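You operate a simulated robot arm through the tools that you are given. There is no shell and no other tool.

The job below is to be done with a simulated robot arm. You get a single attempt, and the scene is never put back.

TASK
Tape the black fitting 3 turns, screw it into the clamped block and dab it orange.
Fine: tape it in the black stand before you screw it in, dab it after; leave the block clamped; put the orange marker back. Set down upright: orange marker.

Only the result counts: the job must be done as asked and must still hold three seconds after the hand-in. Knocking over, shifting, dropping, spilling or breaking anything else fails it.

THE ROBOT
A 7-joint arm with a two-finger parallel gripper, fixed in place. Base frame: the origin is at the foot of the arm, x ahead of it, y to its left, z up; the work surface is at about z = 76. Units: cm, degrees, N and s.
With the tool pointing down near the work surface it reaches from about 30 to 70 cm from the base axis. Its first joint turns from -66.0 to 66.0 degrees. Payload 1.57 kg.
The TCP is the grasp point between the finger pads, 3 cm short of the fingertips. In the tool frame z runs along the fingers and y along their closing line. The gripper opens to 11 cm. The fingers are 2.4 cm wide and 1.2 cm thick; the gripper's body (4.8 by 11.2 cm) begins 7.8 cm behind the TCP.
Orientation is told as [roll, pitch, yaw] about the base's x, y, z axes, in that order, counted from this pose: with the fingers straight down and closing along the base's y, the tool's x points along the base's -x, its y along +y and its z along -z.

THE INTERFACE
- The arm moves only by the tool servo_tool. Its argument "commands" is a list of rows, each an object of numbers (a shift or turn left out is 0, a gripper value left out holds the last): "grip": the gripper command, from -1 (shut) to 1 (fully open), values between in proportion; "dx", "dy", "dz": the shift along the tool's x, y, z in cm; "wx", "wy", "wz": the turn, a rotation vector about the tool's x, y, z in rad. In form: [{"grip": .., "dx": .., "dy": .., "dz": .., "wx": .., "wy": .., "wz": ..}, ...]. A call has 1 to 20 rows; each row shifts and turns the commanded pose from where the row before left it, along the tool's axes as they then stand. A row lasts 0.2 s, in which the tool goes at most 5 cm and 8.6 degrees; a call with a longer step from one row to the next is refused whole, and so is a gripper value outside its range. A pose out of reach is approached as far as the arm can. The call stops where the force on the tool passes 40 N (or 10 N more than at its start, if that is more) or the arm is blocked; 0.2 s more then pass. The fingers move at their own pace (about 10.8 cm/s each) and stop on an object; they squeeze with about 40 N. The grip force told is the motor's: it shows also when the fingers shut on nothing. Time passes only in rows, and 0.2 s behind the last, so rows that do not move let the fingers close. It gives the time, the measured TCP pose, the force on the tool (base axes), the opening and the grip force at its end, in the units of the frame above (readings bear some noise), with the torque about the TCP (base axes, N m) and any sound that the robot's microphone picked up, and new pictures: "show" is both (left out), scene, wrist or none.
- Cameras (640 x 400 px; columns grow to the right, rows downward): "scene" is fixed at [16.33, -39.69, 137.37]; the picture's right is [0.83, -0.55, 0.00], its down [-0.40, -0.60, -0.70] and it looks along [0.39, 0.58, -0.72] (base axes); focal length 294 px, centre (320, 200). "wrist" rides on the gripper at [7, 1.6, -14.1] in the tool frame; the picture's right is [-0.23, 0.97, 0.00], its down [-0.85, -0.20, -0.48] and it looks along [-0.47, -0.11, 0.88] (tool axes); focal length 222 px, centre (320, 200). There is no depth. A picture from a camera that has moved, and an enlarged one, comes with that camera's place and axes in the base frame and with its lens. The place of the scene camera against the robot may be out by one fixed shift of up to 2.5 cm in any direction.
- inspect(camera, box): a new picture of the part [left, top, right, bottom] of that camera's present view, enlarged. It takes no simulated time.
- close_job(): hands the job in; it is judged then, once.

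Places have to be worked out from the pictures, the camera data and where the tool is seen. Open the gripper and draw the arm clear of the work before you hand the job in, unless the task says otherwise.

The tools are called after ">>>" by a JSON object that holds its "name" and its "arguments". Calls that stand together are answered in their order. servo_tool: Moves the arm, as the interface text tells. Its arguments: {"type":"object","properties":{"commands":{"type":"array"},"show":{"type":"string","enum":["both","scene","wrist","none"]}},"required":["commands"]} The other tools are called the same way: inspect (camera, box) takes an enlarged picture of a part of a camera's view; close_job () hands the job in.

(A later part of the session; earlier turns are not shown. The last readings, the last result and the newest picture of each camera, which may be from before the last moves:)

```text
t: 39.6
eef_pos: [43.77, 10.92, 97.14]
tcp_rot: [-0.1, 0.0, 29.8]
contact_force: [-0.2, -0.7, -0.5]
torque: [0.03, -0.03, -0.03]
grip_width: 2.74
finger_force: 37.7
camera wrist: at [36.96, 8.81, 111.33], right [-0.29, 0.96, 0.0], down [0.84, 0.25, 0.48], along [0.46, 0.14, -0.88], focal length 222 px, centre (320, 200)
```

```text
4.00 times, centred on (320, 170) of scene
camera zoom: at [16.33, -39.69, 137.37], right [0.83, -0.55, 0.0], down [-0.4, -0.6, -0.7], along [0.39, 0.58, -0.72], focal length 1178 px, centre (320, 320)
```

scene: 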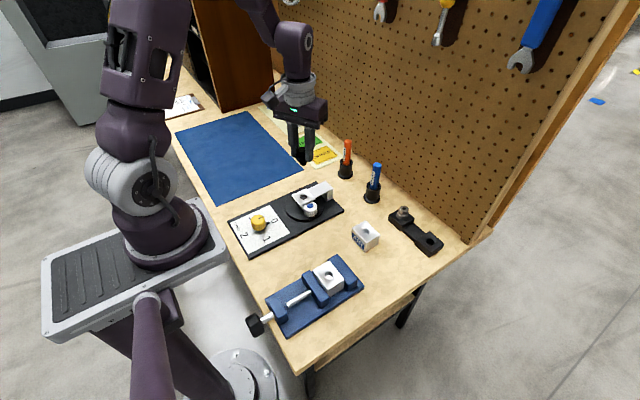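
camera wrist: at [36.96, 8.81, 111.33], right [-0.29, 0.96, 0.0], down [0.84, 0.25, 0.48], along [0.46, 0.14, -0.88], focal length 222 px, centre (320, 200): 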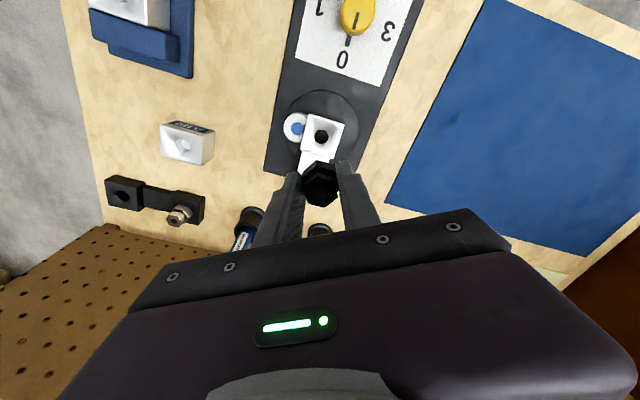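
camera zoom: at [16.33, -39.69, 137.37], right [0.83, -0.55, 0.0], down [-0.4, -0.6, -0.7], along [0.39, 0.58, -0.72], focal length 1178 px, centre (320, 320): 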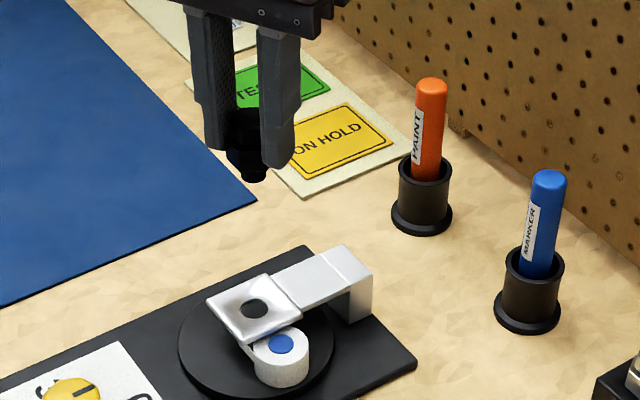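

In the gripper the fitting's axis is within 0.1 cm of the tool axis. The stand's hole appears about (0.13, 0.18) off in tool axes, so I'll correct by that and descend to z ≈ 89 to re-measure.

>>> {"name": "servo_tool", "arguments": {"commands": [{"dx": 0.2, "dy": 0.18, "dz": 2}, {"dz": 3}, {"dz": 3}, {}], "show": "none"}}

>>> {"name": "inspect", "arguments": {"camera": "wrist", "box": [260, 90, 380, 200]}}

>>> {"name": "inspect", "arguments": {"camera": "scene", "box": [270, 140, 370, 220]}}

```text
t: 40.6
eef_pos: [43.54, 10.79, 89.03]
tcp_rot: [0.1, 0.0, 29.7]
contact_force: [0.0, 0.2, 0.2]
torque: [-0.02, -0.01, 0.0]
grip_width: 2.75
finger_force: 37.4
```

```text
3.64 times, centred on (320, 145) of wrist
camera zoom: at [36.76, 8.82, 103.25], right [-0.29, 0.96, 0.0], down [0.84, 0.25, 0.48], along [0.46, 0.14, -0.88], focal length 808 px, centre (320, 400)
```

zoom: 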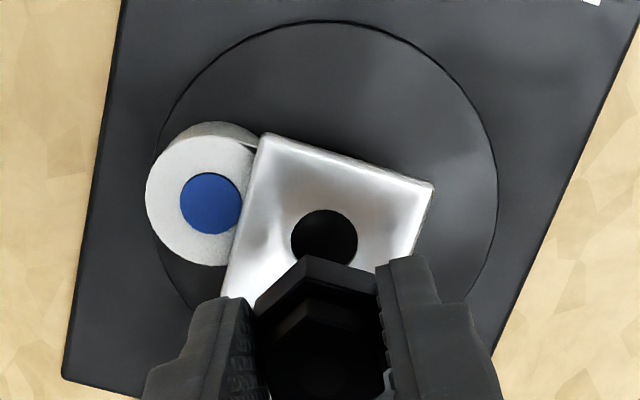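

```text
5.00 times, centred on (320, 180) of scene
camera zoom: at [16.33, -39.69, 137.37], right [0.83, -0.55, 0.0], down [-0.4, -0.6, -0.7], along [0.39, 0.58, -0.72], focal length 1473 px, centre (320, 300)
```

zoom: 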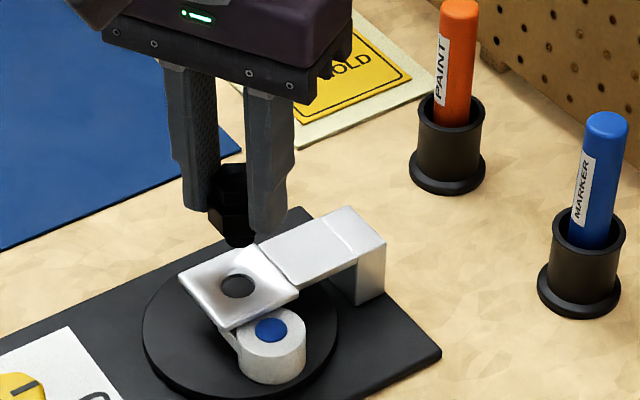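

The hole appears within about 0.1 cm of the fitting's axis in the wrist view. I'll cross-check with a strong zoom in the scene camera before inserting.

>>> {"name": "inspect", "arguments": {"camera": "scene", "box": [290, 165, 330, 205]}}

```text
10.00 times, centred on (310, 185) of scene
camera zoom: at [16.33, -39.69, 137.37], right [0.83, -0.55, 0.0], down [-0.4, -0.6, -0.7], along [0.39, 0.58, -0.72], focal length 2945 px, centre (420, 350)
```

zoom: 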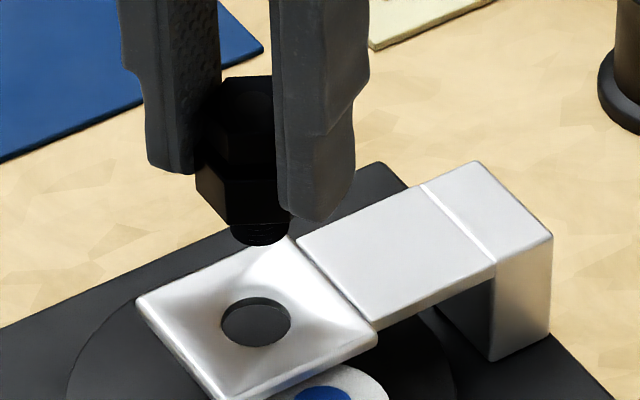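

Zoomed in, the scene view suggests the hole is slightly to the scene-left of the thread tip. I'll shift by half of that difference and descend until the tip is just above the hole, then compare again.

>>> {"name": "servo_tool", "arguments": {"commands": [{"dy": 0.12, "dz": 1.0}, {"dz": 1.0}, {"dz": 0.5}, {}], "show": "none"}}

>>> {"name": "inspect", "arguments": {"camera": "scene", "box": [290, 165, 330, 205]}}

>>> {"name": "inspect", "arguments": {"camera": "wrist", "box": [270, 100, 370, 200]}}

```text
t: 41.6
eef_pos: [43.31, 10.95, 86.69]
tcp_rot: [0.1, 0.1, 29.8]
contact_force: [0.0, -0.2, -0.5]
torque: [-0.02, 0.01, 0.02]
grip_width: 2.77
finger_force: 38.1
```

```text
10.00 times, centred on (310, 185) of scene
camera zoom: at [16.33, -39.69, 137.37], right [0.83, -0.55, 0.0], down [-0.4, -0.6, -0.7], along [0.39, 0.58, -0.72], focal length 2945 px, centre (420, 350)
```

zoom: 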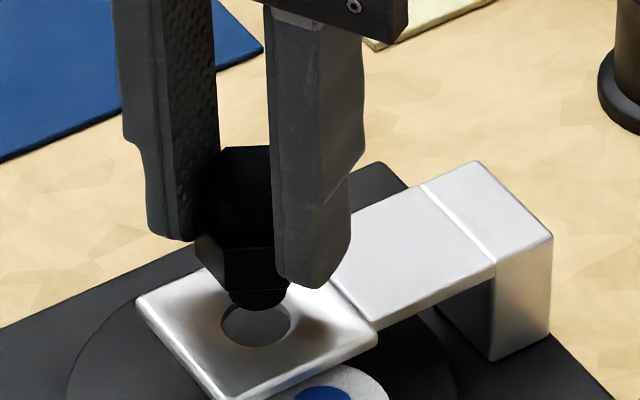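

```text
4.00 times, centred on (320, 150) of wrist
camera zoom: at [36.65, 8.93, 100.79], right [-0.29, 0.96, 0.0], down [0.84, 0.25, 0.48], along [0.46, 0.14, -0.88], focal length 888 px, centre (320, 400)
```

zoom: 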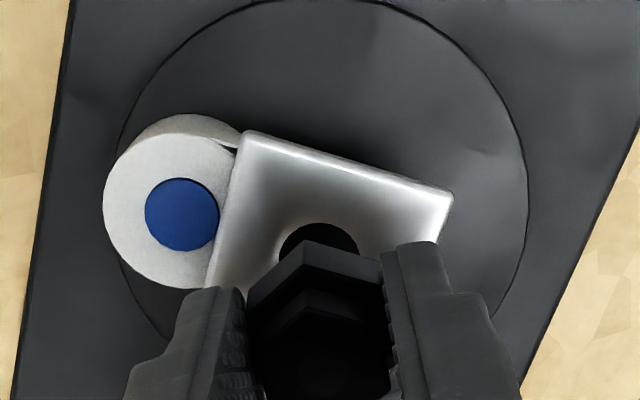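

The two cameras disagree by about 0.3 cm on where the hole lies under the tip. To cancel any height error, I'll rise 4 cm, turn the wrist 180° and look at the hole from the opposite side.

>>> {"name": "servo_tool", "arguments": {"commands": [{"dz": -2}, {"dz": -2}, {"wz": 0.149}, {"wz": 0.149}, {"wz": 0.149}, {"wz": 0.149}, {"wz": 0.149}, {"wz": 0.149}, {"wz": 0.149}, {"wz": 0.149}, {"wz": 0.149}, {"wz": 0.149}, {"wz": 0.149}, {"wz": 0.149}, {"wz": 0.149}, {"wz": 0.149}, {"wz": 0.149}, {"wz": 0.149}, {"wz": 0.149}, {"wz": 0.149}], "show": "none"}}

>>> {"name": "servo_tool", "arguments": {"commands": [{"wz": 0.149}, {"wz": 0.149}, {"wz": 0.149}, {"wz": 0.0126}, {}], "show": "wrist"}}

>>> {"name": "inspect", "arguments": {"camera": "wrist", "box": [270, 100, 370, 200]}}

>>> {"name": "inspect", "arguments": {"camera": "scene", "box": [290, 165, 330, 205]}}

```text
t: 45.8
eef_pos: [43.49, 11.1, 90.53]
tcp_rot: [0.1, 0.0, -124.2]
contact_force: [0.3, 0.9, -1.2]
torque: [0.01, -0.03, -0.02]
grip_width: 2.76
finger_force: 38.7
```

```text
t: 47.0
eef_pos: [43.33, 11.02, 90.53]
tcp_rot: [0.0, 0.0, -150.2]
contact_force: [0.2, -0.1, -1.7]
torque: [0.0, -0.02, -0.05]
grip_width: 2.78
finger_force: 38.2
camera wrist: at [50.36, 13.02, 104.82], right [0.28, -0.96, 0.0], down [-0.84, -0.25, 0.48], along [-0.46, -0.14, -0.88], focal length 222 px, centre (320, 200)
```

wrist: 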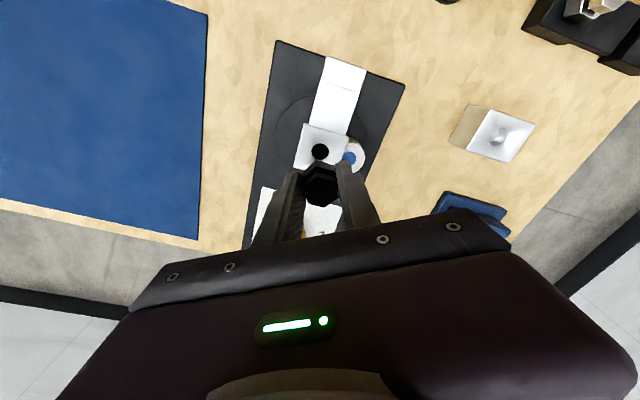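

```text
4.00 times, centred on (320, 150) of wrist
camera zoom: at [50.36, 13.02, 104.82], right [0.28, -0.96, 0.0], down [-0.84, -0.25, 0.48], along [-0.46, -0.14, -0.88], focal length 888 px, centre (320, 400)
```

zoom: 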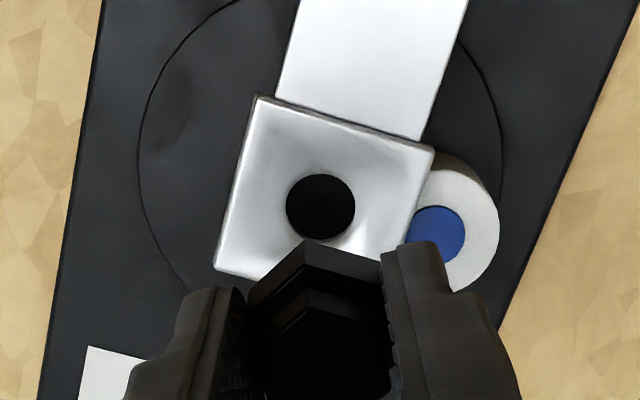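

```text
10.00 times, centred on (310, 185) of scene
camera zoom: at [16.33, -39.69, 137.37], right [0.83, -0.55, 0.0], down [-0.4, -0.6, -0.7], along [0.39, 0.58, -0.72], focal length 2945 px, centre (420, 350)
```

zoom: 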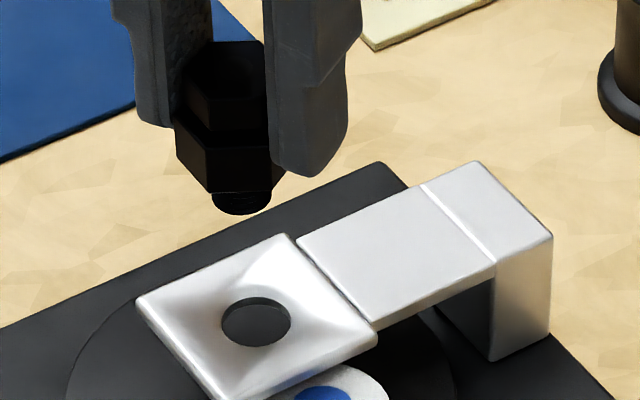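

From both sides the hole sits within about 0.06 cm of the tool axis (rim at z ≈ 80.5). It's the thread tip that is slightly off-axis, so I'll shift by (0.3, 0.1) in tool axes to bring the tip over the hole and descend partway.

>>> {"name": "servo_tool", "arguments": {"commands": [{"dx": 0.3, "dy": 0.1}, {"dz": 1.5}, {"dz": 1.5}, {"dz": 0.8}, {}], "show": "none"}}

>>> {"name": "inspect", "arguments": {"camera": "scene", "box": [290, 165, 330, 205]}}

>>> {"name": "inspect", "arguments": {"camera": "wrist", "box": [270, 100, 370, 200]}}

```text
t: 48.2
eef_pos: [43.77, 10.96, 86.75]
tcp_rot: [0.1, 0.0, -150.4]
contact_force: [0.1, 0.8, -0.9]
torque: [0.01, -0.04, -0.02]
grip_width: 2.75
finger_force: 38.6
```

```text
10.00 times, centred on (310, 185) of scene
camera zoom: at [16.33, -39.69, 137.37], right [0.83, -0.55, 0.0], down [-0.4, -0.6, -0.7], along [0.39, 0.58, -0.72], focal length 2945 px, centre (420, 350)
```

zoom: 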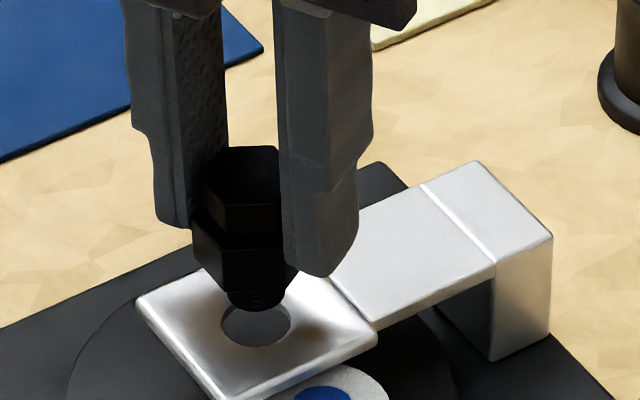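

```text
4.00 times, centred on (320, 150) of wrist
camera zoom: at [50.68, 13.11, 100.97], right [0.29, -0.96, 0.0], down [-0.84, -0.25, 0.48], along [-0.46, -0.14, -0.88], focal length 888 px, centre (320, 400)
```

zoom: 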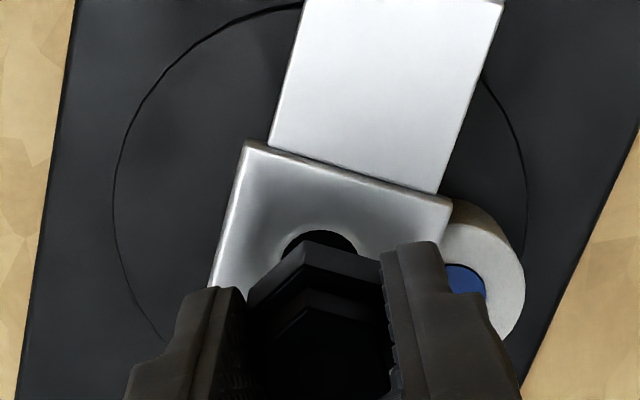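

In the scene view the tip (u≈257) is now over the hole (u≈256). I'll descend in small steps and watch the contact force.

>>> {"name": "servo_tool", "arguments": {"commands": [{"dz": 0.4}, {"dz": 0.4}, {"dz": 0.4}, {}], "show": "none"}}

>>> {"name": "inspect", "arguments": {"camera": "scene", "box": [290, 165, 330, 205]}}

```text
t: 49.2
eef_pos: [43.71, 11.06, 85.55]
tcp_rot: [0.0, 0.0, -150.3]
contact_force: [0.1, 0.2, -0.5]
torque: [-0.06, 0.0, 0.01]
grip_width: 2.77
finger_force: 38.1
```

```text
10.00 times, centred on (310, 185) of scene
camera zoom: at [16.33, -39.69, 137.37], right [0.83, -0.55, 0.0], down [-0.4, -0.6, -0.7], along [0.39, 0.58, -0.72], focal length 2945 px, centre (420, 350)
```

zoom: 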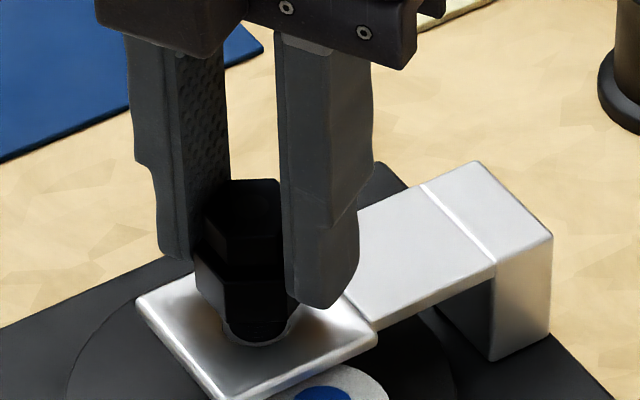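

The tip is entering the hole with no contact force, so I'll keep lowering it gently.

>>> {"name": "servo_tool", "arguments": {"commands": [{"dz": 0.3}, {"dz": 0.3}, {}], "show": "none"}}

>>> {"name": "inspect", "arguments": {"camera": "scene", "box": [290, 165, 330, 205]}}

```text
t: 50.0
eef_pos: [43.79, 11.02, 84.96]
tcp_rot: [0.0, 0.0, -150.3]
contact_force: [-0.2, -0.8, -1.1]
torque: [0.02, -0.01, 0.01]
grip_width: 2.76
finger_force: 37.8
```

```text
10.00 times, centred on (310, 185) of scene
camera zoom: at [16.33, -39.69, 137.37], right [0.83, -0.55, 0.0], down [-0.4, -0.6, -0.7], along [0.39, 0.58, -0.72], focal length 2945 px, centre (420, 350)
```

zoom: 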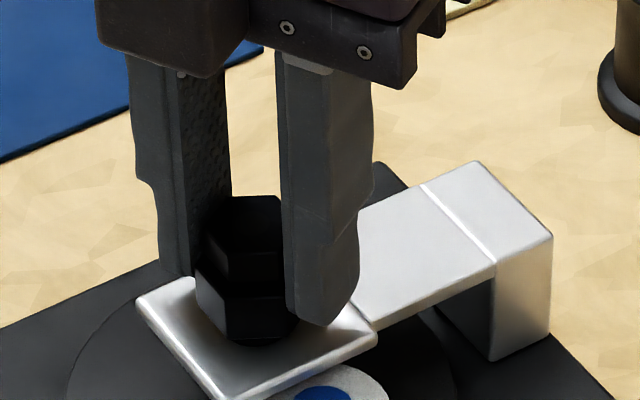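

The hex is close to the plate now. I'll keep lowering in finer steps until the force shows it's seated.

>>> {"name": "servo_tool", "arguments": {"commands": [{"dz": 0.15}, {"dz": 0.15}, {}], "show": "none"}}

>>> {"name": "servo_tool", "arguments": {"commands": [{"dz": 0.15}, {"dz": 0.15}, {}], "show": "none"}}

>>> {"name": "inspect", "arguments": {"camera": "scene", "box": [290, 165, 330, 205]}}

```text
t: 50.8
eef_pos: [43.7, 11.09, 84.8]
tcp_rot: [-0.1, 0.0, -150.4]
contact_force: [0.5, 0.9, -0.5]
torque: [0.0, -0.02, 0.01]
grip_width: 2.75
finger_force: 37.5
```

```text
t: 51.6
eef_pos: [43.73, 11.08, 84.59]
tcp_rot: [0.0, 0.2, -150.2]
contact_force: [-4.5, -1.4, 36.7]
torque: [-0.14, 0.41, 0.0]
grip_width: 2.77
finger_force: 37.5
```

```text
10.00 times, centred on (310, 185) of scene
camera zoom: at [16.27, -39.71, 137.37], right [0.83, -0.55, 0.0], down [-0.4, -0.6, -0.7], along [0.39, 0.58, -0.72], focal length 2945 px, centre (420, 350)
```

zoom: 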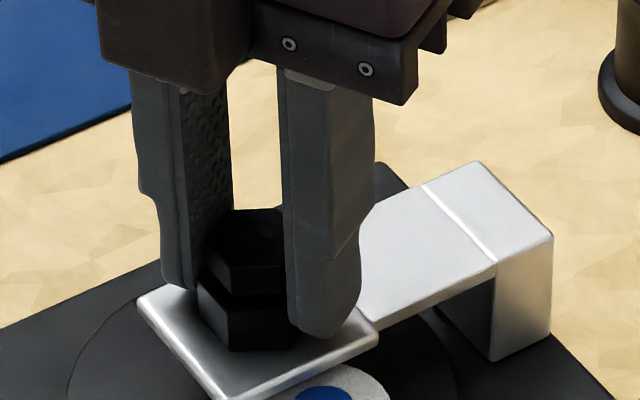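

A 37 N reaction shows the hex is seated on the plate at TCP z ≈ 84.6. I'll back off 0.25 cm to relieve the push, open the fingers modestly and check how it sits.

>>> {"name": "servo_tool", "arguments": {"commands": [{"dz": -0.25}, {}, {"grip": -0.35}, {"grip": -0.2}, {"grip": 0.0}, {}], "show": "none"}}

>>> {"name": "inspect", "arguments": {"camera": "scene", "box": [290, 165, 330, 205]}}

>>> {"name": "inspect", "arguments": {"camera": "wrist", "box": [260, 110, 380, 220]}}

```text
t: 53.0
eef_pos: [43.78, 10.99, 84.68]
tcp_rot: [0.0, 0.0, -150.2]
contact_force: [-0.3, 0.4, 0.6]
torque: [-0.02, -0.02, 0.01]
grip_width: 5.52
finger_force: 0.0
```

```text
10.00 times, centred on (310, 185) of scene
camera zoom: at [16.33, -39.69, 137.37], right [0.83, -0.55, 0.0], down [-0.4, -0.6, -0.7], along [0.39, 0.58, -0.72], focal length 2945 px, centre (420, 350)
```

zoom: 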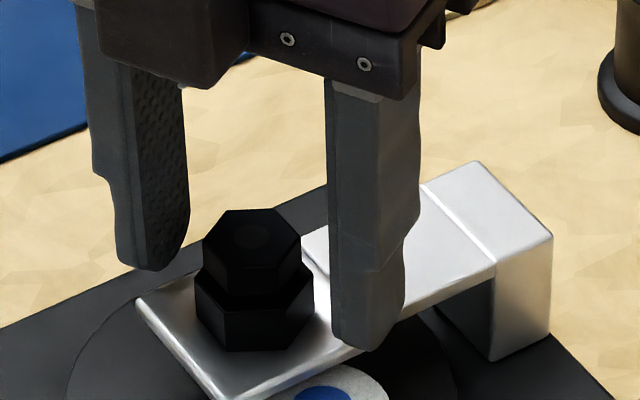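

```text
3.64 times, centred on (320, 165) of wrist
camera zoom: at [50.66, 13.09, 98.84], right [0.29, -0.96, 0.0], down [-0.84, -0.25, 0.48], along [-0.46, -0.14, -0.88], focal length 808 px, centre (320, 327)
```

zoom: 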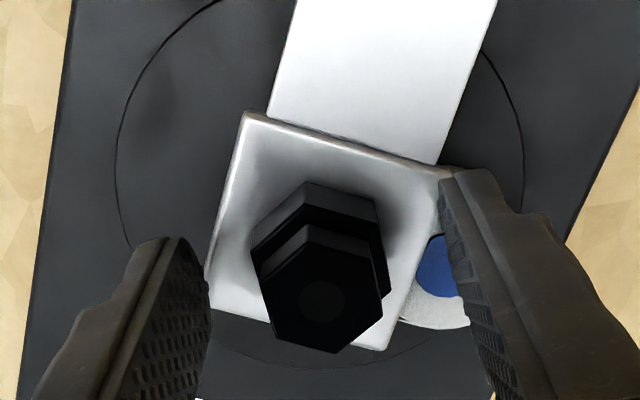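

The fitting sits upright and seated in the stand, centred under the tool at (43.75, 11.0). I'll rise clear and turn the wrist counterclockwise, to use later as the start of a single 270° stroke on the dial.

>>> {"name": "servo_tool", "arguments": {"commands": [{"dz": -1.5}, {"dz": -3}, {"dz": -4}, {"dz": -4.5}, {"wz": -0.149}, {"wz": -0.149}, {"wz": -0.149}, {"wz": -0.149}, {"wz": -0.149}, {"wz": -0.149}, {"wz": -0.149}, {"wz": -0.149}, {"wz": -0.149}, {"wz": -0.149}, {"wz": -0.149}, {"wz": -0.149}, {"wz": -0.149}, {"wz": -0.149}, {"wz": -0.149}, {"wz": -0.149}], "show": "none"}}

>>> {"name": "servo_tool", "arguments": {"commands": [{"wz": -0.149}, {"wz": -0.149}, {"wz": -0.0385}, {}], "show": "none"}}

```text
t: 57.2
eef_pos: [43.65, 10.91, 97.71]
tcp_rot: [0.0, 0.0, -13.6]
contact_force: [0.3, -0.6, 0.0]
torque: [0.02, -0.02, 0.02]
grip_width: 5.51
finger_force: 0.1
```

```text
t: 58.2
eef_pos: [43.62, 11.06, 97.74]
tcp_rot: [0.1, 0.0, 5.8]
contact_force: [0.1, 1.2, -0.4]
torque: [0.0, 0.03, 0.0]
grip_width: 5.51
finger_force: 0.0
```

I'm at yaw 5.8° above the stand. I'll move over the dial near (29.7, 11) and look at it from there.

>>> {"name": "servo_tool", "arguments": {"commands": [{"dx": 4.61, "dy": 0.47}, {"dx": 4.61, "dy": 0.47}, {"dx": 4.61, "dy": 0.47, "grip": 0.3}, {}], "show": "both"}}

>>> {"name": "inspect", "arguments": {"camera": "wrist", "box": [250, 70, 390, 210]}}

>>> {"name": "inspect", "arguments": {"camera": "scene", "box": [230, 170, 350, 250]}}

```text
t: 59.2
eef_pos: [29.79, 11.02, 97.63]
tcp_rot: [0.0, 0.0, 5.6]
contact_force: [-0.4, 0.9, 0.3]
torque: [-0.01, -0.01, 0.0]
grip_width: 7.12
finger_force: 0.0
camera wrist: at [22.79, 12.03, 111.84], right [0.13, 0.99, 0.0], down [0.87, -0.11, 0.48], along [0.47, -0.06, -0.88], focal length 222 px, centre (320, 200)
```

scene: 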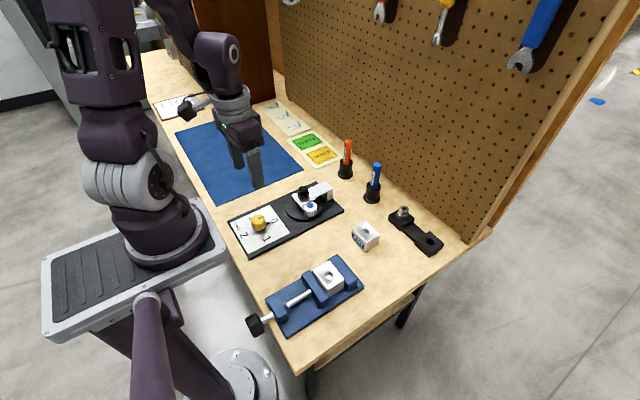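
wrist: 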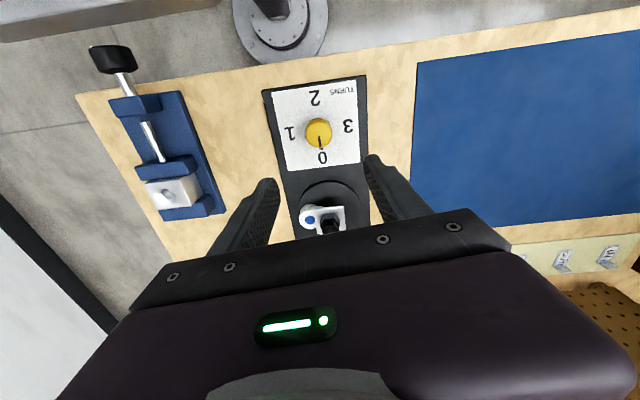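

```text
2.86 times, centred on (320, 140) of wrist
camera zoom: at [22.79, 12.03, 111.84], right [0.13, 0.99, 0.0], down [0.87, -0.11, 0.48], along [0.47, -0.06, -0.88], focal length 635 px, centre (320, 371)
```

zoom: 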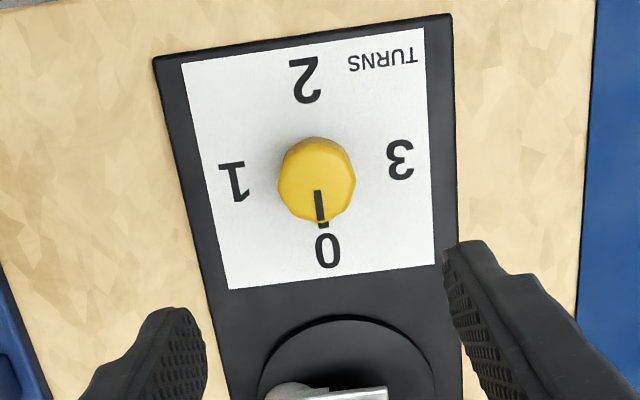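

```text
5.00 times, centred on (290, 210) of scene
camera zoom: at [16.33, -39.7, 137.37], right [0.83, -0.55, 0.0], down [-0.4, -0.6, -0.7], along [0.39, 0.58, -0.72], focal length 1473 px, centre (470, 150)
```

zoom: 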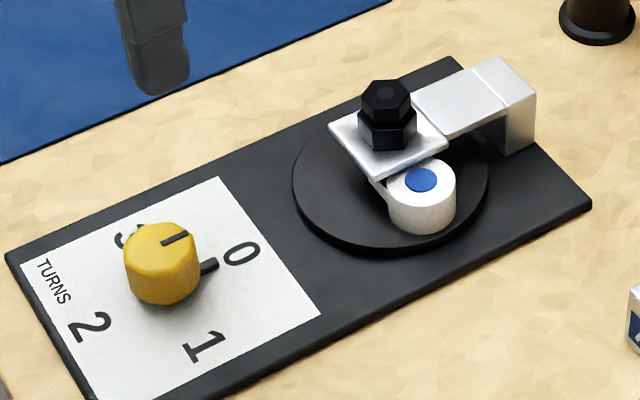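

The dial's knob is about 3.8 cm wide, centred near (29.7, 11.0), with its top around z ≈ 79–80 and its bar pointing at 0. I'll turn the wrist to about +175° so the fingers close across y with 270° of clockwise travel left.

>>> {"name": "servo_tool", "arguments": {"commands": [{"wz": -0.148}, {"wz": -0.148}, {"wz": -0.148}, {"wz": -0.148}, {"wz": -0.148}, {"wz": -0.148}, {"wz": -0.148}, {"wz": -0.148}, {"wz": -0.148}, {"wz": -0.148}, {"wz": -0.148}, {"wz": -0.148}, {"wz": -0.148}, {"wz": -0.148}, {"wz": -0.148}, {"wz": -0.148}, {"wz": -0.148}, {"wz": -0.148}, {"wz": -0.148}, {"wz": -0.148}], "show": "none"}}

>>> {"name": "inspect", "arguments": {"camera": "wrist", "box": [250, 70, 390, 210]}}

```text
t: 63.4
eef_pos: [29.91, 11.09, 97.69]
tcp_rot: [0.0, 0.0, 175.4]
contact_force: [0.2, 0.2, -0.6]
torque: [0.0, -0.03, -0.01]
grip_width: 7.15
finger_force: 0.1
```

```text
2.86 times, centred on (320, 140) of wrist
camera zoom: at [36.72, 8.92, 111.85], right [-0.3, -0.95, 0.0], down [-0.84, 0.27, 0.48], along [-0.46, 0.15, -0.88], focal length 635 px, centre (320, 371)
```

zoom: 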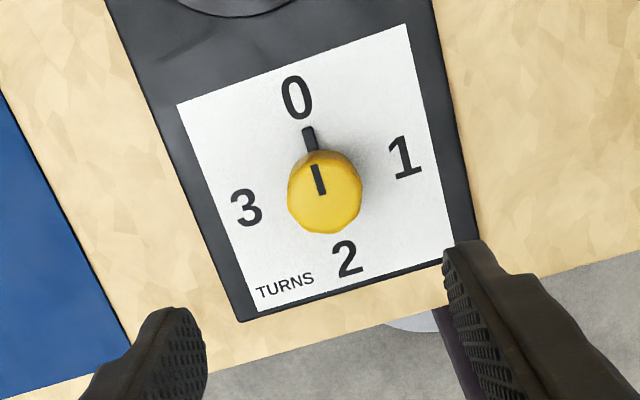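

Seen from the opposite side, the knob's centre comes out at (-0.33, 0.04) in tool axes with its top near z ≈ 80.3. I'll apply that shift and descend to TCP z ≈ 85 for a check.

>>> {"name": "servo_tool", "arguments": {"commands": [{"dx": -0.33, "dy": 0.04, "dz": 3}, {"dz": 4}, {"dz": 4}, {"dz": 1.5}, {}], "show": "none"}}

>>> {"name": "inspect", "arguments": {"camera": "wrist", "box": [250, 110, 390, 210]}}

>>> {"name": "inspect", "arguments": {"camera": "scene", "box": [230, 180, 300, 240]}}

```text
t: 64.6
eef_pos: [29.6, 11.05, 85.02]
tcp_rot: [0.0, 0.0, 175.3]
contact_force: [-0.2, 0.6, 0.1]
torque: [0.01, 0.01, 0.01]
grip_width: 7.17
finger_force: 0.1
```

```text
4.00 times, centred on (320, 160) of wrist
camera zoom: at [36.4, 8.95, 99.32], right [-0.31, -0.95, 0.0], down [-0.84, 0.27, 0.48], along [-0.46, 0.15, -0.88], focal length 888 px, centre (320, 360)
```

zoom: 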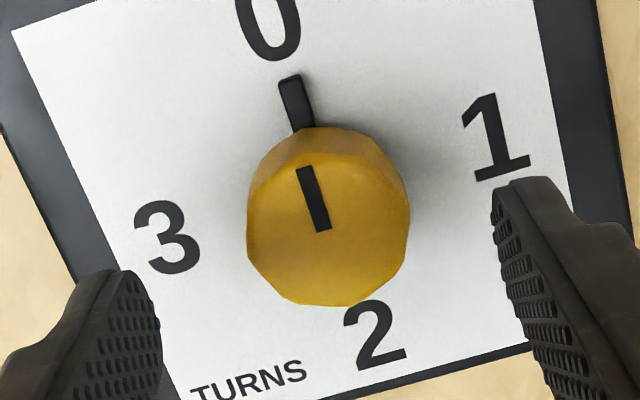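

```text
6.67 times, centred on (265, 210) of scene
camera zoom: at [16.33, -39.7, 137.37], right [0.83, -0.55, 0.0], down [-0.4, -0.6, -0.7], along [0.39, 0.58, -0.72], focal length 1964 px, centre (687, 133)
```

zoom: 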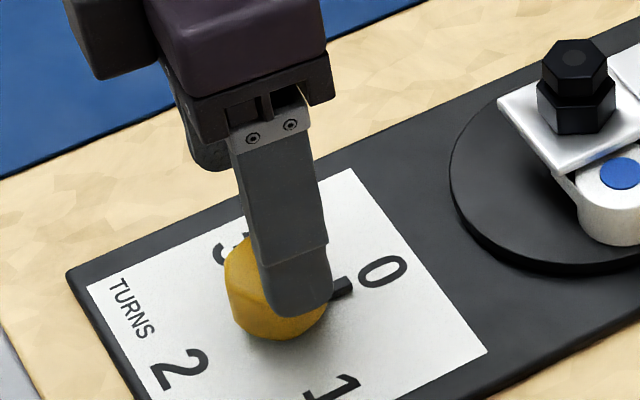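

The knob is now within about 0.1 cm of centre. I'll descend so the fingertips straddle its lower half, staying clear of the panel, and look again before closing.

>>> {"name": "servo_tool", "arguments": {"commands": [{"dx": 0.05, "dy": 0.1, "dz": 1.5}, {"dz": 1.5}, {"dz": 0.8}, {}], "show": "none"}}

>>> {"name": "inspect", "arguments": {"camera": "scene", "box": [230, 180, 300, 240]}}

>>> {"name": "inspect", "arguments": {"camera": "wrist", "box": [250, 110, 390, 210]}}

```text
t: 65.6
eef_pos: [29.6, 10.99, 81.38]
tcp_rot: [0.1, 0.0, 175.3]
contact_force: [-0.3, 0.8, 0.2]
torque: [0.0, 0.0, -0.01]
grip_width: 7.15
finger_force: 0.1
```

```text
6.67 times, centred on (265, 210) of scene
camera zoom: at [16.33, -39.69, 137.37], right [0.83, -0.55, 0.0], down [-0.4, -0.6, -0.7], along [0.39, 0.58, -0.72], focal length 1964 px, centre (687, 133)
```

zoom: 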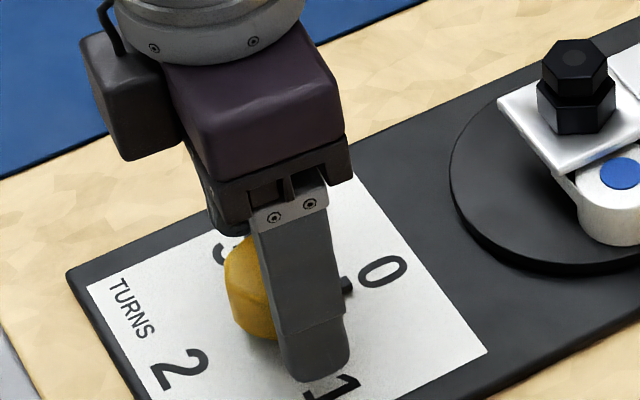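

```text
4.00 times, centred on (320, 160) of wrist
camera zoom: at [36.45, 8.76, 95.54], right [-0.31, -0.95, 0.0], down [-0.84, 0.27, 0.48], along [-0.46, 0.15, -0.88], focal length 888 px, centre (320, 360)
```

zoom: 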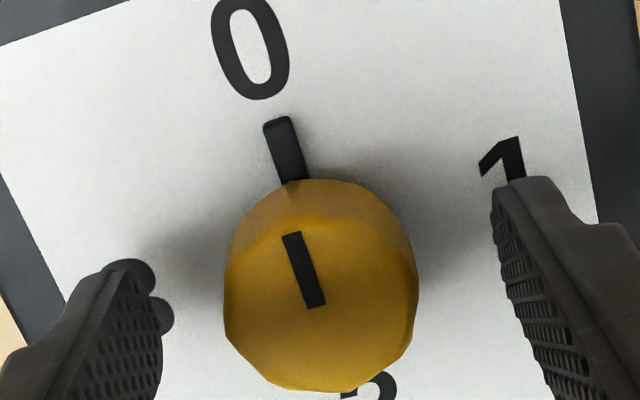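

The fingers straddle the knob with a little clearance from the panel. I'll close on it gently.

>>> {"name": "servo_tool", "arguments": {"commands": [{"grip": 0.0}, {"grip": -0.2}, {"grip": -0.35}, {"grip": -1}, {}, {}], "show": "none"}}

>>> {"name": "inspect", "arguments": {"camera": "wrist", "box": [250, 110, 390, 210]}}

>>> {"name": "inspect", "arguments": {"camera": "scene", "box": [230, 170, 350, 250]}}

```text
t: 67.0
eef_pos: [29.58, 10.97, 81.39]
tcp_rot: [0.0, 0.0, 175.4]
contact_force: [-0.6, 2.4, -1.5]
torque: [0.1, 0.06, -0.08]
grip_width: 3.7
finger_force: 43.2
```

```text
4.00 times, centred on (320, 160) of wrist
camera zoom: at [36.45, 8.78, 95.55], right [-0.31, -0.95, 0.0], down [-0.84, 0.27, 0.48], along [-0.46, 0.15, -0.88], focal length 888 px, centre (320, 360)
```

zoom: 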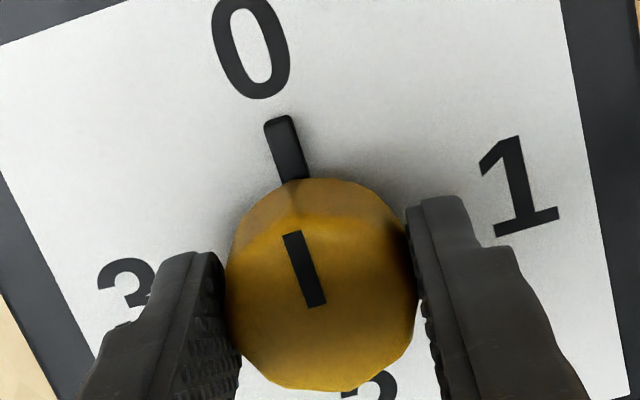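

```text
5.00 times, centred on (290, 210) of scene
camera zoom: at [16.33, -39.69, 137.37], right [0.83, -0.55, 0.0], down [-0.4, -0.6, -0.7], along [0.39, 0.58, -0.72], focal length 1473 px, centre (470, 150)
```

zoom: 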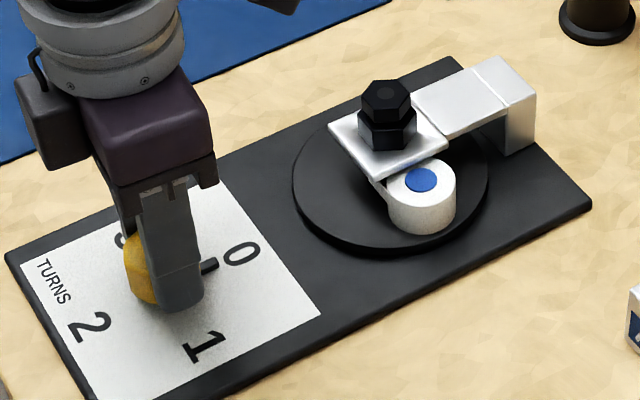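

The knob is gripped at 3.7 cm with only small side forces. I'll turn it clockwise about 17° first and see how the dial and turntable respond.

>>> {"name": "servo_tool", "arguments": {"commands": [{"wz": 0.1}, {"wz": 0.1}, {"wz": 0.1}, {}], "show": "none"}}

>>> {"name": "inspect", "arguments": {"camera": "wrist", "box": [250, 110, 390, 210]}}

>>> {"name": "inspect", "arguments": {"camera": "scene", "box": [230, 170, 350, 250]}}

```text
t: 68.0
eef_pos: [29.55, 11.02, 81.35]
tcp_rot: [0.0, 0.0, 158.0]
contact_force: [3.3, -3.2, -24.4]
torque: [-0.16, -0.12, -0.02]
grip_width: 3.71
finger_force: 43.5
```

```text
4.00 times, centred on (320, 160) of wrist
camera zoom: at [35.49, 6.85, 95.57], right [-0.58, -0.82, 0.0], down [-0.72, 0.51, 0.48], along [-0.39, 0.28, -0.88], focal length 888 px, centre (320, 360)
```

zoom: 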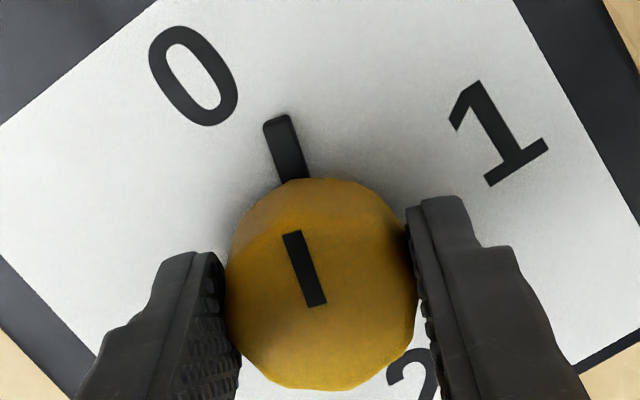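

```text
5.00 times, centred on (290, 210) of scene
camera zoom: at [16.36, -39.69, 137.37], right [0.83, -0.55, 0.0], down [-0.4, -0.6, -0.7], along [0.39, 0.58, -0.72], focal length 1473 px, centre (470, 150)
```

zoom: 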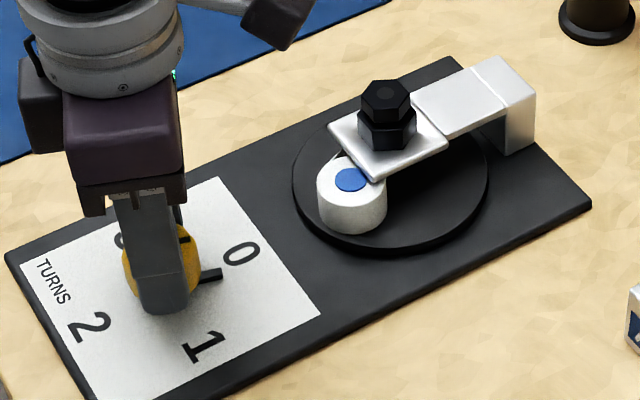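

The tape roll moves about four times the dial angle, so a quarter turn of the dial is one turn of tape and a full 0→3 turn gives three turns. A -24 N vertical pull has built up, so I'll relieve it slightly and continue a bit.

>>> {"name": "servo_tool", "arguments": {"commands": [{"dz": 0.1}, {}], "show": "none"}}

```text
t: 68.6
eef_pos: [29.55, 10.89, 81.36]
tcp_rot: [0.0, 0.0, 158.1]
contact_force: [0.7, -0.3, 31.3]
torque: [-0.01, -0.07, -0.02]
grip_width: 3.7
finger_force: 43.1
```

A 0.1 cm change swung the force to +31 N, so the contact is stiff. I'll back off by about half of that to balance it.

>>> {"name": "servo_tool", "arguments": {"commands": [{"dz": -0.056}, {}], "show": "none"}}

>>> {"name": "servo_tool", "arguments": {"commands": [{"wz": 0.08}, {"wz": 0.08}, {"wz": 0.08}, {}], "show": "none"}}

```text
t: 69.2
eef_pos: [29.58, 10.96, 81.29]
tcp_rot: [-0.1, 0.1, 158.1]
contact_force: [0.3, -2.2, -3.8]
torque: [-0.39, -0.76, 0.03]
grip_width: 3.7
finger_force: 42.7
```

```text
t: 70.2
eef_pos: [29.61, 10.99, 81.33]
tcp_rot: [0.0, 0.0, 144.3]
contact_force: [-0.9, -4.9, 10.8]
torque: [0.01, 0.22, -0.01]
grip_width: 3.67
finger_force: 43.4
```

Forces are moderate now and yaw is 144.3°, i.e. about 31° turned. I'll continue clockwise in modest strokes.

>>> {"name": "servo_tool", "arguments": {"commands": [{"wz": 0.1}, {"wz": 0.1}, {"wz": 0.1}, {"wz": 0.1}, {"wz": 0.1}, {"wz": 0.1}, {}], "show": "none"}}

>>> {"name": "inspect", "arguments": {"camera": "wrist", "box": [250, 110, 390, 210]}}

>>> {"name": "inspect", "arguments": {"camera": "scene", "box": [230, 170, 350, 250]}}

```text
t: 71.8
eef_pos: [29.52, 10.89, 81.24]
tcp_rot: [-0.1, -0.1, 109.8]
contact_force: [-1.3, -10.1, 28.7]
torque: [-0.42, -0.06, -0.03]
grip_width: 3.69
finger_force: 43.1
```

```text
4.00 times, centred on (320, 160) of wrist
camera zoom: at [30.42, 3.83, 95.52], right [-0.99, -0.12, 0.0], down [-0.1, 0.87, 0.48], along [-0.06, 0.47, -0.88], focal length 888 px, centre (320, 360)
```

zoom: 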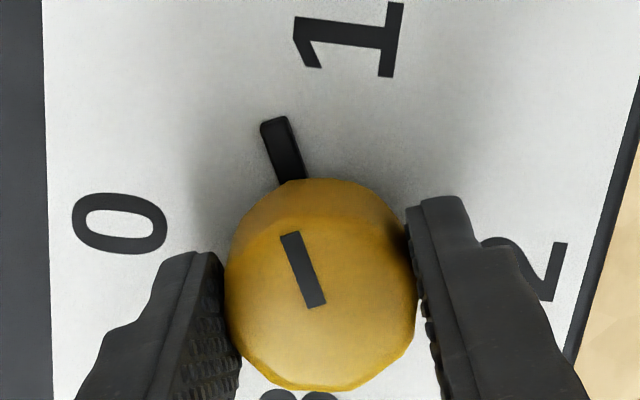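

```text
5.00 times, centred on (290, 210) of scene
camera zoom: at [16.3, -39.73, 137.36], right [0.83, -0.55, 0.0], down [-0.4, -0.6, -0.7], along [0.39, 0.58, -0.72], focal length 1473 px, centre (470, 150)
```

zoom: 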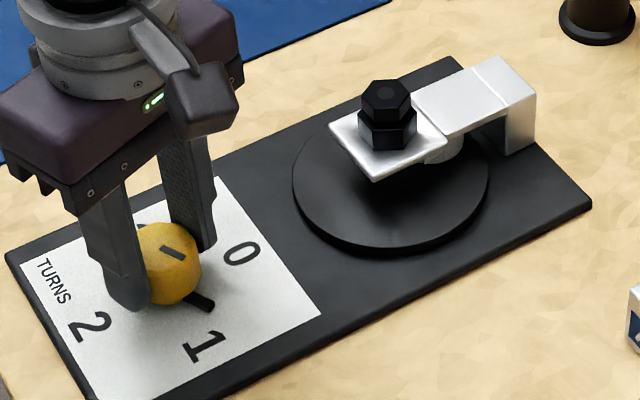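

The dial has followed without slipping, about 66° so far. I'll relieve the small vertical load and continue clockwise.

>>> {"name": "servo_tool", "arguments": {"commands": [{"dz": -0.05, "dx": 0.03}, {"wz": 0.1}, {"wz": 0.1}, {"wz": 0.1}, {"wz": 0.1}, {"wz": 0.1}, {"wz": 0.1}, {}], "show": "none"}}

>>> {"name": "servo_tool", "arguments": {"commands": [{"wz": 0.1}, {"wz": 0.1}, {"wz": 0.1}, {"wz": 0.1}, {"wz": 0.1}, {"wz": 0.1}, {}], "show": "none"}}

```text
t: 73.6
eef_pos: [29.51, 10.9, 81.38]
tcp_rot: [0.2, -0.1, 75.6]
contact_force: [-15.8, -2.2, -17.8]
torque: [-0.07, 0.51, -0.02]
grip_width: 3.68
finger_force: 43.0
```

```text
t: 75.2
eef_pos: [29.52, 11.0, 81.25]
tcp_rot: [0.0, 0.1, 41.2]
contact_force: [-22.6, 8.8, -8.7]
torque: [0.4, 0.55, 0.0]
grip_width: 3.71
finger_force: 42.8
```

Yaw 41.2° means 134° turned, and a sideways load of about 23 N has built up from slight off-centre holding. I'll shift a fraction of a millimetre to relieve it and check the picture.

>>> {"name": "servo_tool", "arguments": {"commands": [{"dx": 0.03, "dy": 0.06}, {}], "show": "none"}}

>>> {"name": "inspect", "arguments": {"camera": "wrist", "box": [250, 110, 390, 210]}}

>>> {"name": "inspect", "arguments": {"camera": "scene", "box": [230, 170, 350, 250]}}

```text
t: 75.8
eef_pos: [29.51, 11.01, 81.24]
tcp_rot: [0.0, 0.1, 41.2]
contact_force: [-13.8, 5.7, -4.8]
torque: [-0.39, 1.22, 0.01]
grip_width: 3.7
finger_force: 43.6
```

```text
4.00 times, centred on (320, 160) of wrist
camera zoom: at [23.21, 7.6, 95.58], right [-0.47, 0.88, 0.0], down [0.77, 0.41, 0.48], along [0.42, 0.22, -0.88], focal length 888 px, centre (320, 360)
```

zoom: 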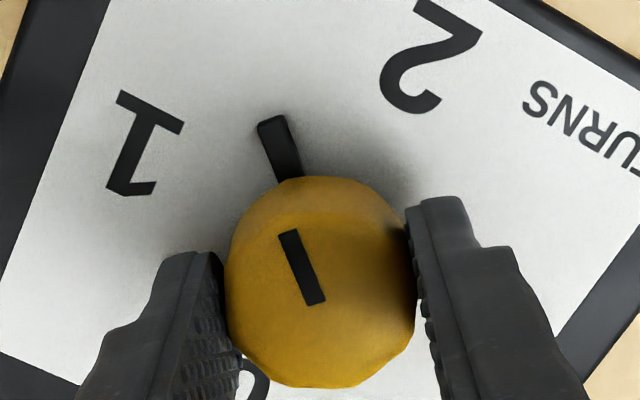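

```text
5.00 times, centred on (290, 210) of scene
camera zoom: at [16.31, -39.68, 137.38], right [0.83, -0.55, 0.0], down [-0.4, -0.6, -0.7], along [0.39, 0.58, -0.72], focal length 1473 px, centre (470, 150)
```

zoom: 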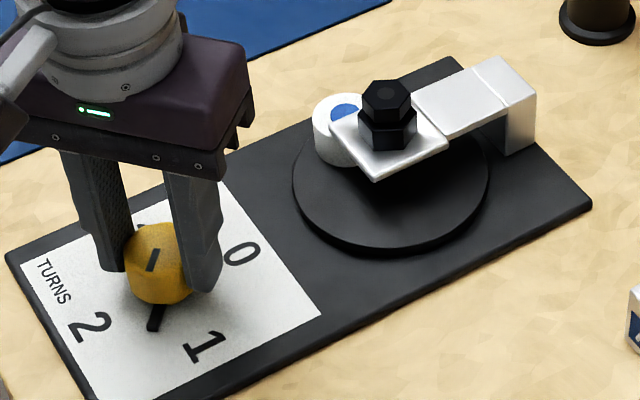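

The pointer is midway between 1 and 2 and the roll has gone round once and a half, exactly in step. I'll relieve a bit more and keep turning.

>>> {"name": "servo_tool", "arguments": {"commands": [{"dx": 0.03, "dy": 0.05}, {"wz": 0.1}, {"wz": 0.1}, {"wz": 0.1}, {"wz": 0.1}, {"wz": 0.1}, {"wz": 0.1}, {}], "show": "none"}}

```text
t: 77.6
eef_pos: [29.39, 10.98, 81.28]
tcp_rot: [0.0, -0.1, 6.8]
contact_force: [-2.1, -0.7, 34.1]
torque: [-0.09, -0.01, -0.01]
grip_width: 3.69
finger_force: 43.8
```

The sideways load is gone, but a 34 N vertical load remains, so I'll lift 0.06 cm and continue.

>>> {"name": "servo_tool", "arguments": {"commands": [{"dz": -0.06}, {"wz": 0.1}, {"wz": 0.1}, {"wz": 0.1}, {"wz": 0.1}, {"wz": 0.1}, {"wz": 0.1}, {}], "show": "none"}}

>>> {"name": "servo_tool", "arguments": {"commands": [{"wz": 0.1}, {"wz": 0.1}, {"wz": 0.1}, {"wz": 0.1}, {"wz": 0.1}, {"wz": 0.1}, {}], "show": "none"}}

>>> {"name": "inspect", "arguments": {"camera": "wrist", "box": [250, 110, 390, 210]}}

>>> {"name": "inspect", "arguments": {"camera": "scene", "box": [230, 170, 350, 250]}}

```text
t: 79.4
eef_pos: [29.47, 11.06, 81.32]
tcp_rot: [0.0, 0.1, -27.6]
contact_force: [3.1, -0.4, -24.8]
torque: [0.05, -0.11, -0.04]
grip_width: 3.68
finger_force: 43.4
```

```text
t: 81.0
eef_pos: [29.44, 10.99, 81.32]
tcp_rot: [0.0, -0.1, -62.0]
contact_force: [9.5, 2.2, -23.8]
torque: [0.38, -0.11, -0.05]
grip_width: 3.67
finger_force: 43.2
```

```text
4.00 times, centred on (320, 160) of wrist
camera zoom: at [27.71, 17.93, 95.61], right [0.97, 0.26, 0.0], down [0.22, -0.85, 0.48], along [0.12, -0.46, -0.88], focal length 888 px, centre (320, 360)
```

zoom: 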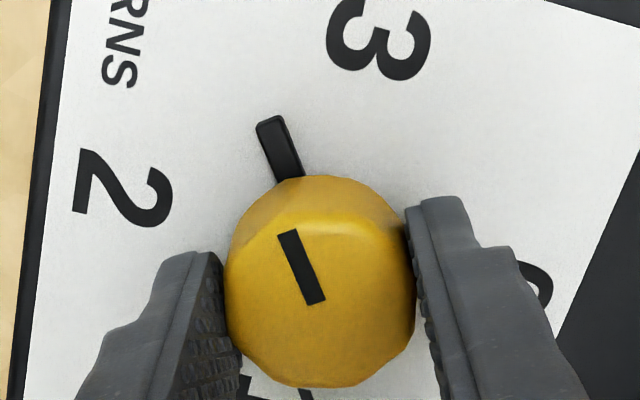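

```text
5.00 times, centred on (290, 210) of scene
camera zoom: at [16.37, -39.68, 137.37], right [0.83, -0.55, 0.0], down [-0.4, -0.6, -0.7], along [0.39, 0.58, -0.72], focal length 1473 px, centre (470, 150)
```

zoom: 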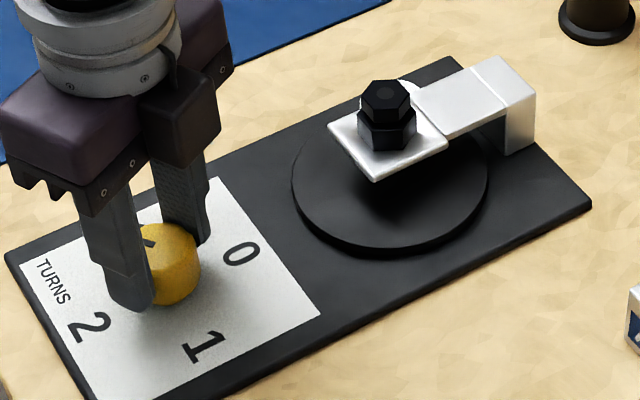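

The pointer is nearing 3; it lags the gripper by about 5–6°, so roughly 38° remain. I'll turn another 30° and then judge the last bit from the picture.

>>> {"name": "servo_tool", "arguments": {"commands": [{"dz": 0.04}, {"wz": 0.1}, {"wz": 0.1}, {"wz": 0.1}, {"wz": 0.1}, {"wz": 0.1}, {}], "show": "none"}}

>>> {"name": "inspect", "arguments": {"camera": "wrist", "box": [240, 90, 400, 210]}}

>>> {"name": "inspect", "arguments": {"camera": "scene", "box": [230, 170, 350, 250]}}

```text
t: 82.6
eef_pos: [29.49, 11.0, 81.43]
tcp_rot: [0.1, 0.0, -90.6]
contact_force: [19.1, 10.3, 32.5]
torque: [0.43, -0.65, -0.03]
grip_width: 3.71
finger_force: 43.5
```

```text
3.33 times, centred on (320, 150) of wrist
camera zoom: at [31.24, 17.95, 95.58], right [0.97, -0.24, 0.0], down [-0.21, -0.85, 0.48], along [-0.11, -0.46, -0.88], focal length 740 px, centre (320, 367)
```

zoom: 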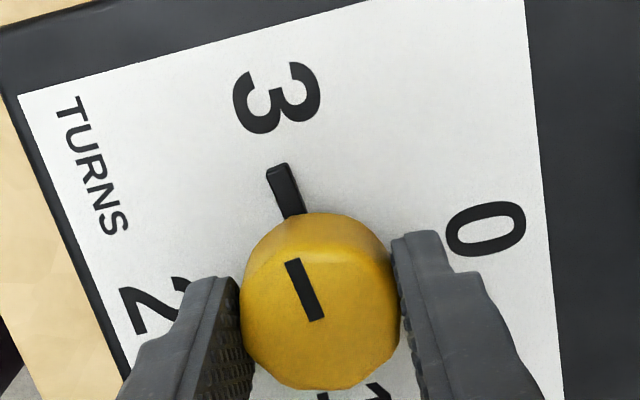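

```text
5.00 times, centred on (290, 210) of scene
camera zoom: at [16.34, -39.68, 137.37], right [0.83, -0.55, 0.0], down [-0.4, -0.6, -0.7], along [0.39, 0.58, -0.72], focal length 1473 px, centre (470, 150)
```

zoom: 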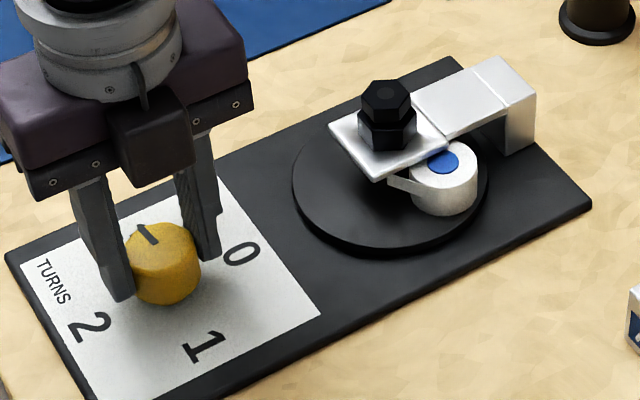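

The tape roll is about 31° short of its starting place, so the dial needs about 8° more. I'll relieve the loads and turn that much.

>>> {"name": "servo_tool", "arguments": {"commands": [{"dx": 0.03, "dy": 0.05, "dz": -0.05}, {"wz": 0.06}, {"wz": 0.06}, {}], "show": "none"}}

>>> {"name": "inspect", "arguments": {"camera": "wrist", "box": [240, 90, 400, 210]}}

>>> {"name": "inspect", "arguments": {"camera": "scene", "box": [230, 170, 350, 250]}}

```text
t: 83.6
eef_pos: [29.57, 10.94, 81.42]
tcp_rot: [0.0, 0.0, -97.6]
contact_force: [13.5, 3.8, -28.0]
torque: [0.17, -0.31, -0.01]
grip_width: 3.71
finger_force: 43.2
```

```text
3.33 times, centred on (320, 150) of wrist
camera zoom: at [32.11, 17.71, 95.59], right [0.94, -0.35, 0.0], down [-0.31, -0.82, 0.48], along [-0.17, -0.45, -0.88], focal length 740 px, centre (320, 367)
```

zoom: 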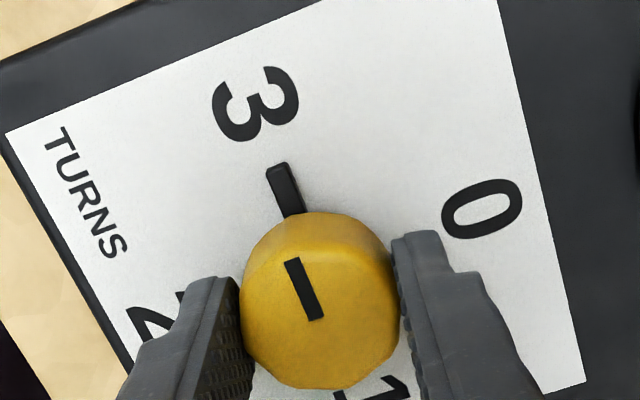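

```text
5.00 times, centred on (290, 210) of scene
camera zoom: at [16.38, -39.68, 137.37], right [0.83, -0.55, 0.0], down [-0.4, -0.6, -0.7], along [0.39, 0.58, -0.72], focal length 1473 px, centre (470, 150)
```

zoom: 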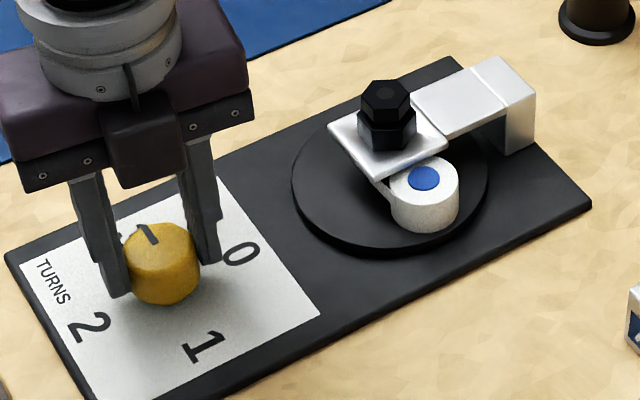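

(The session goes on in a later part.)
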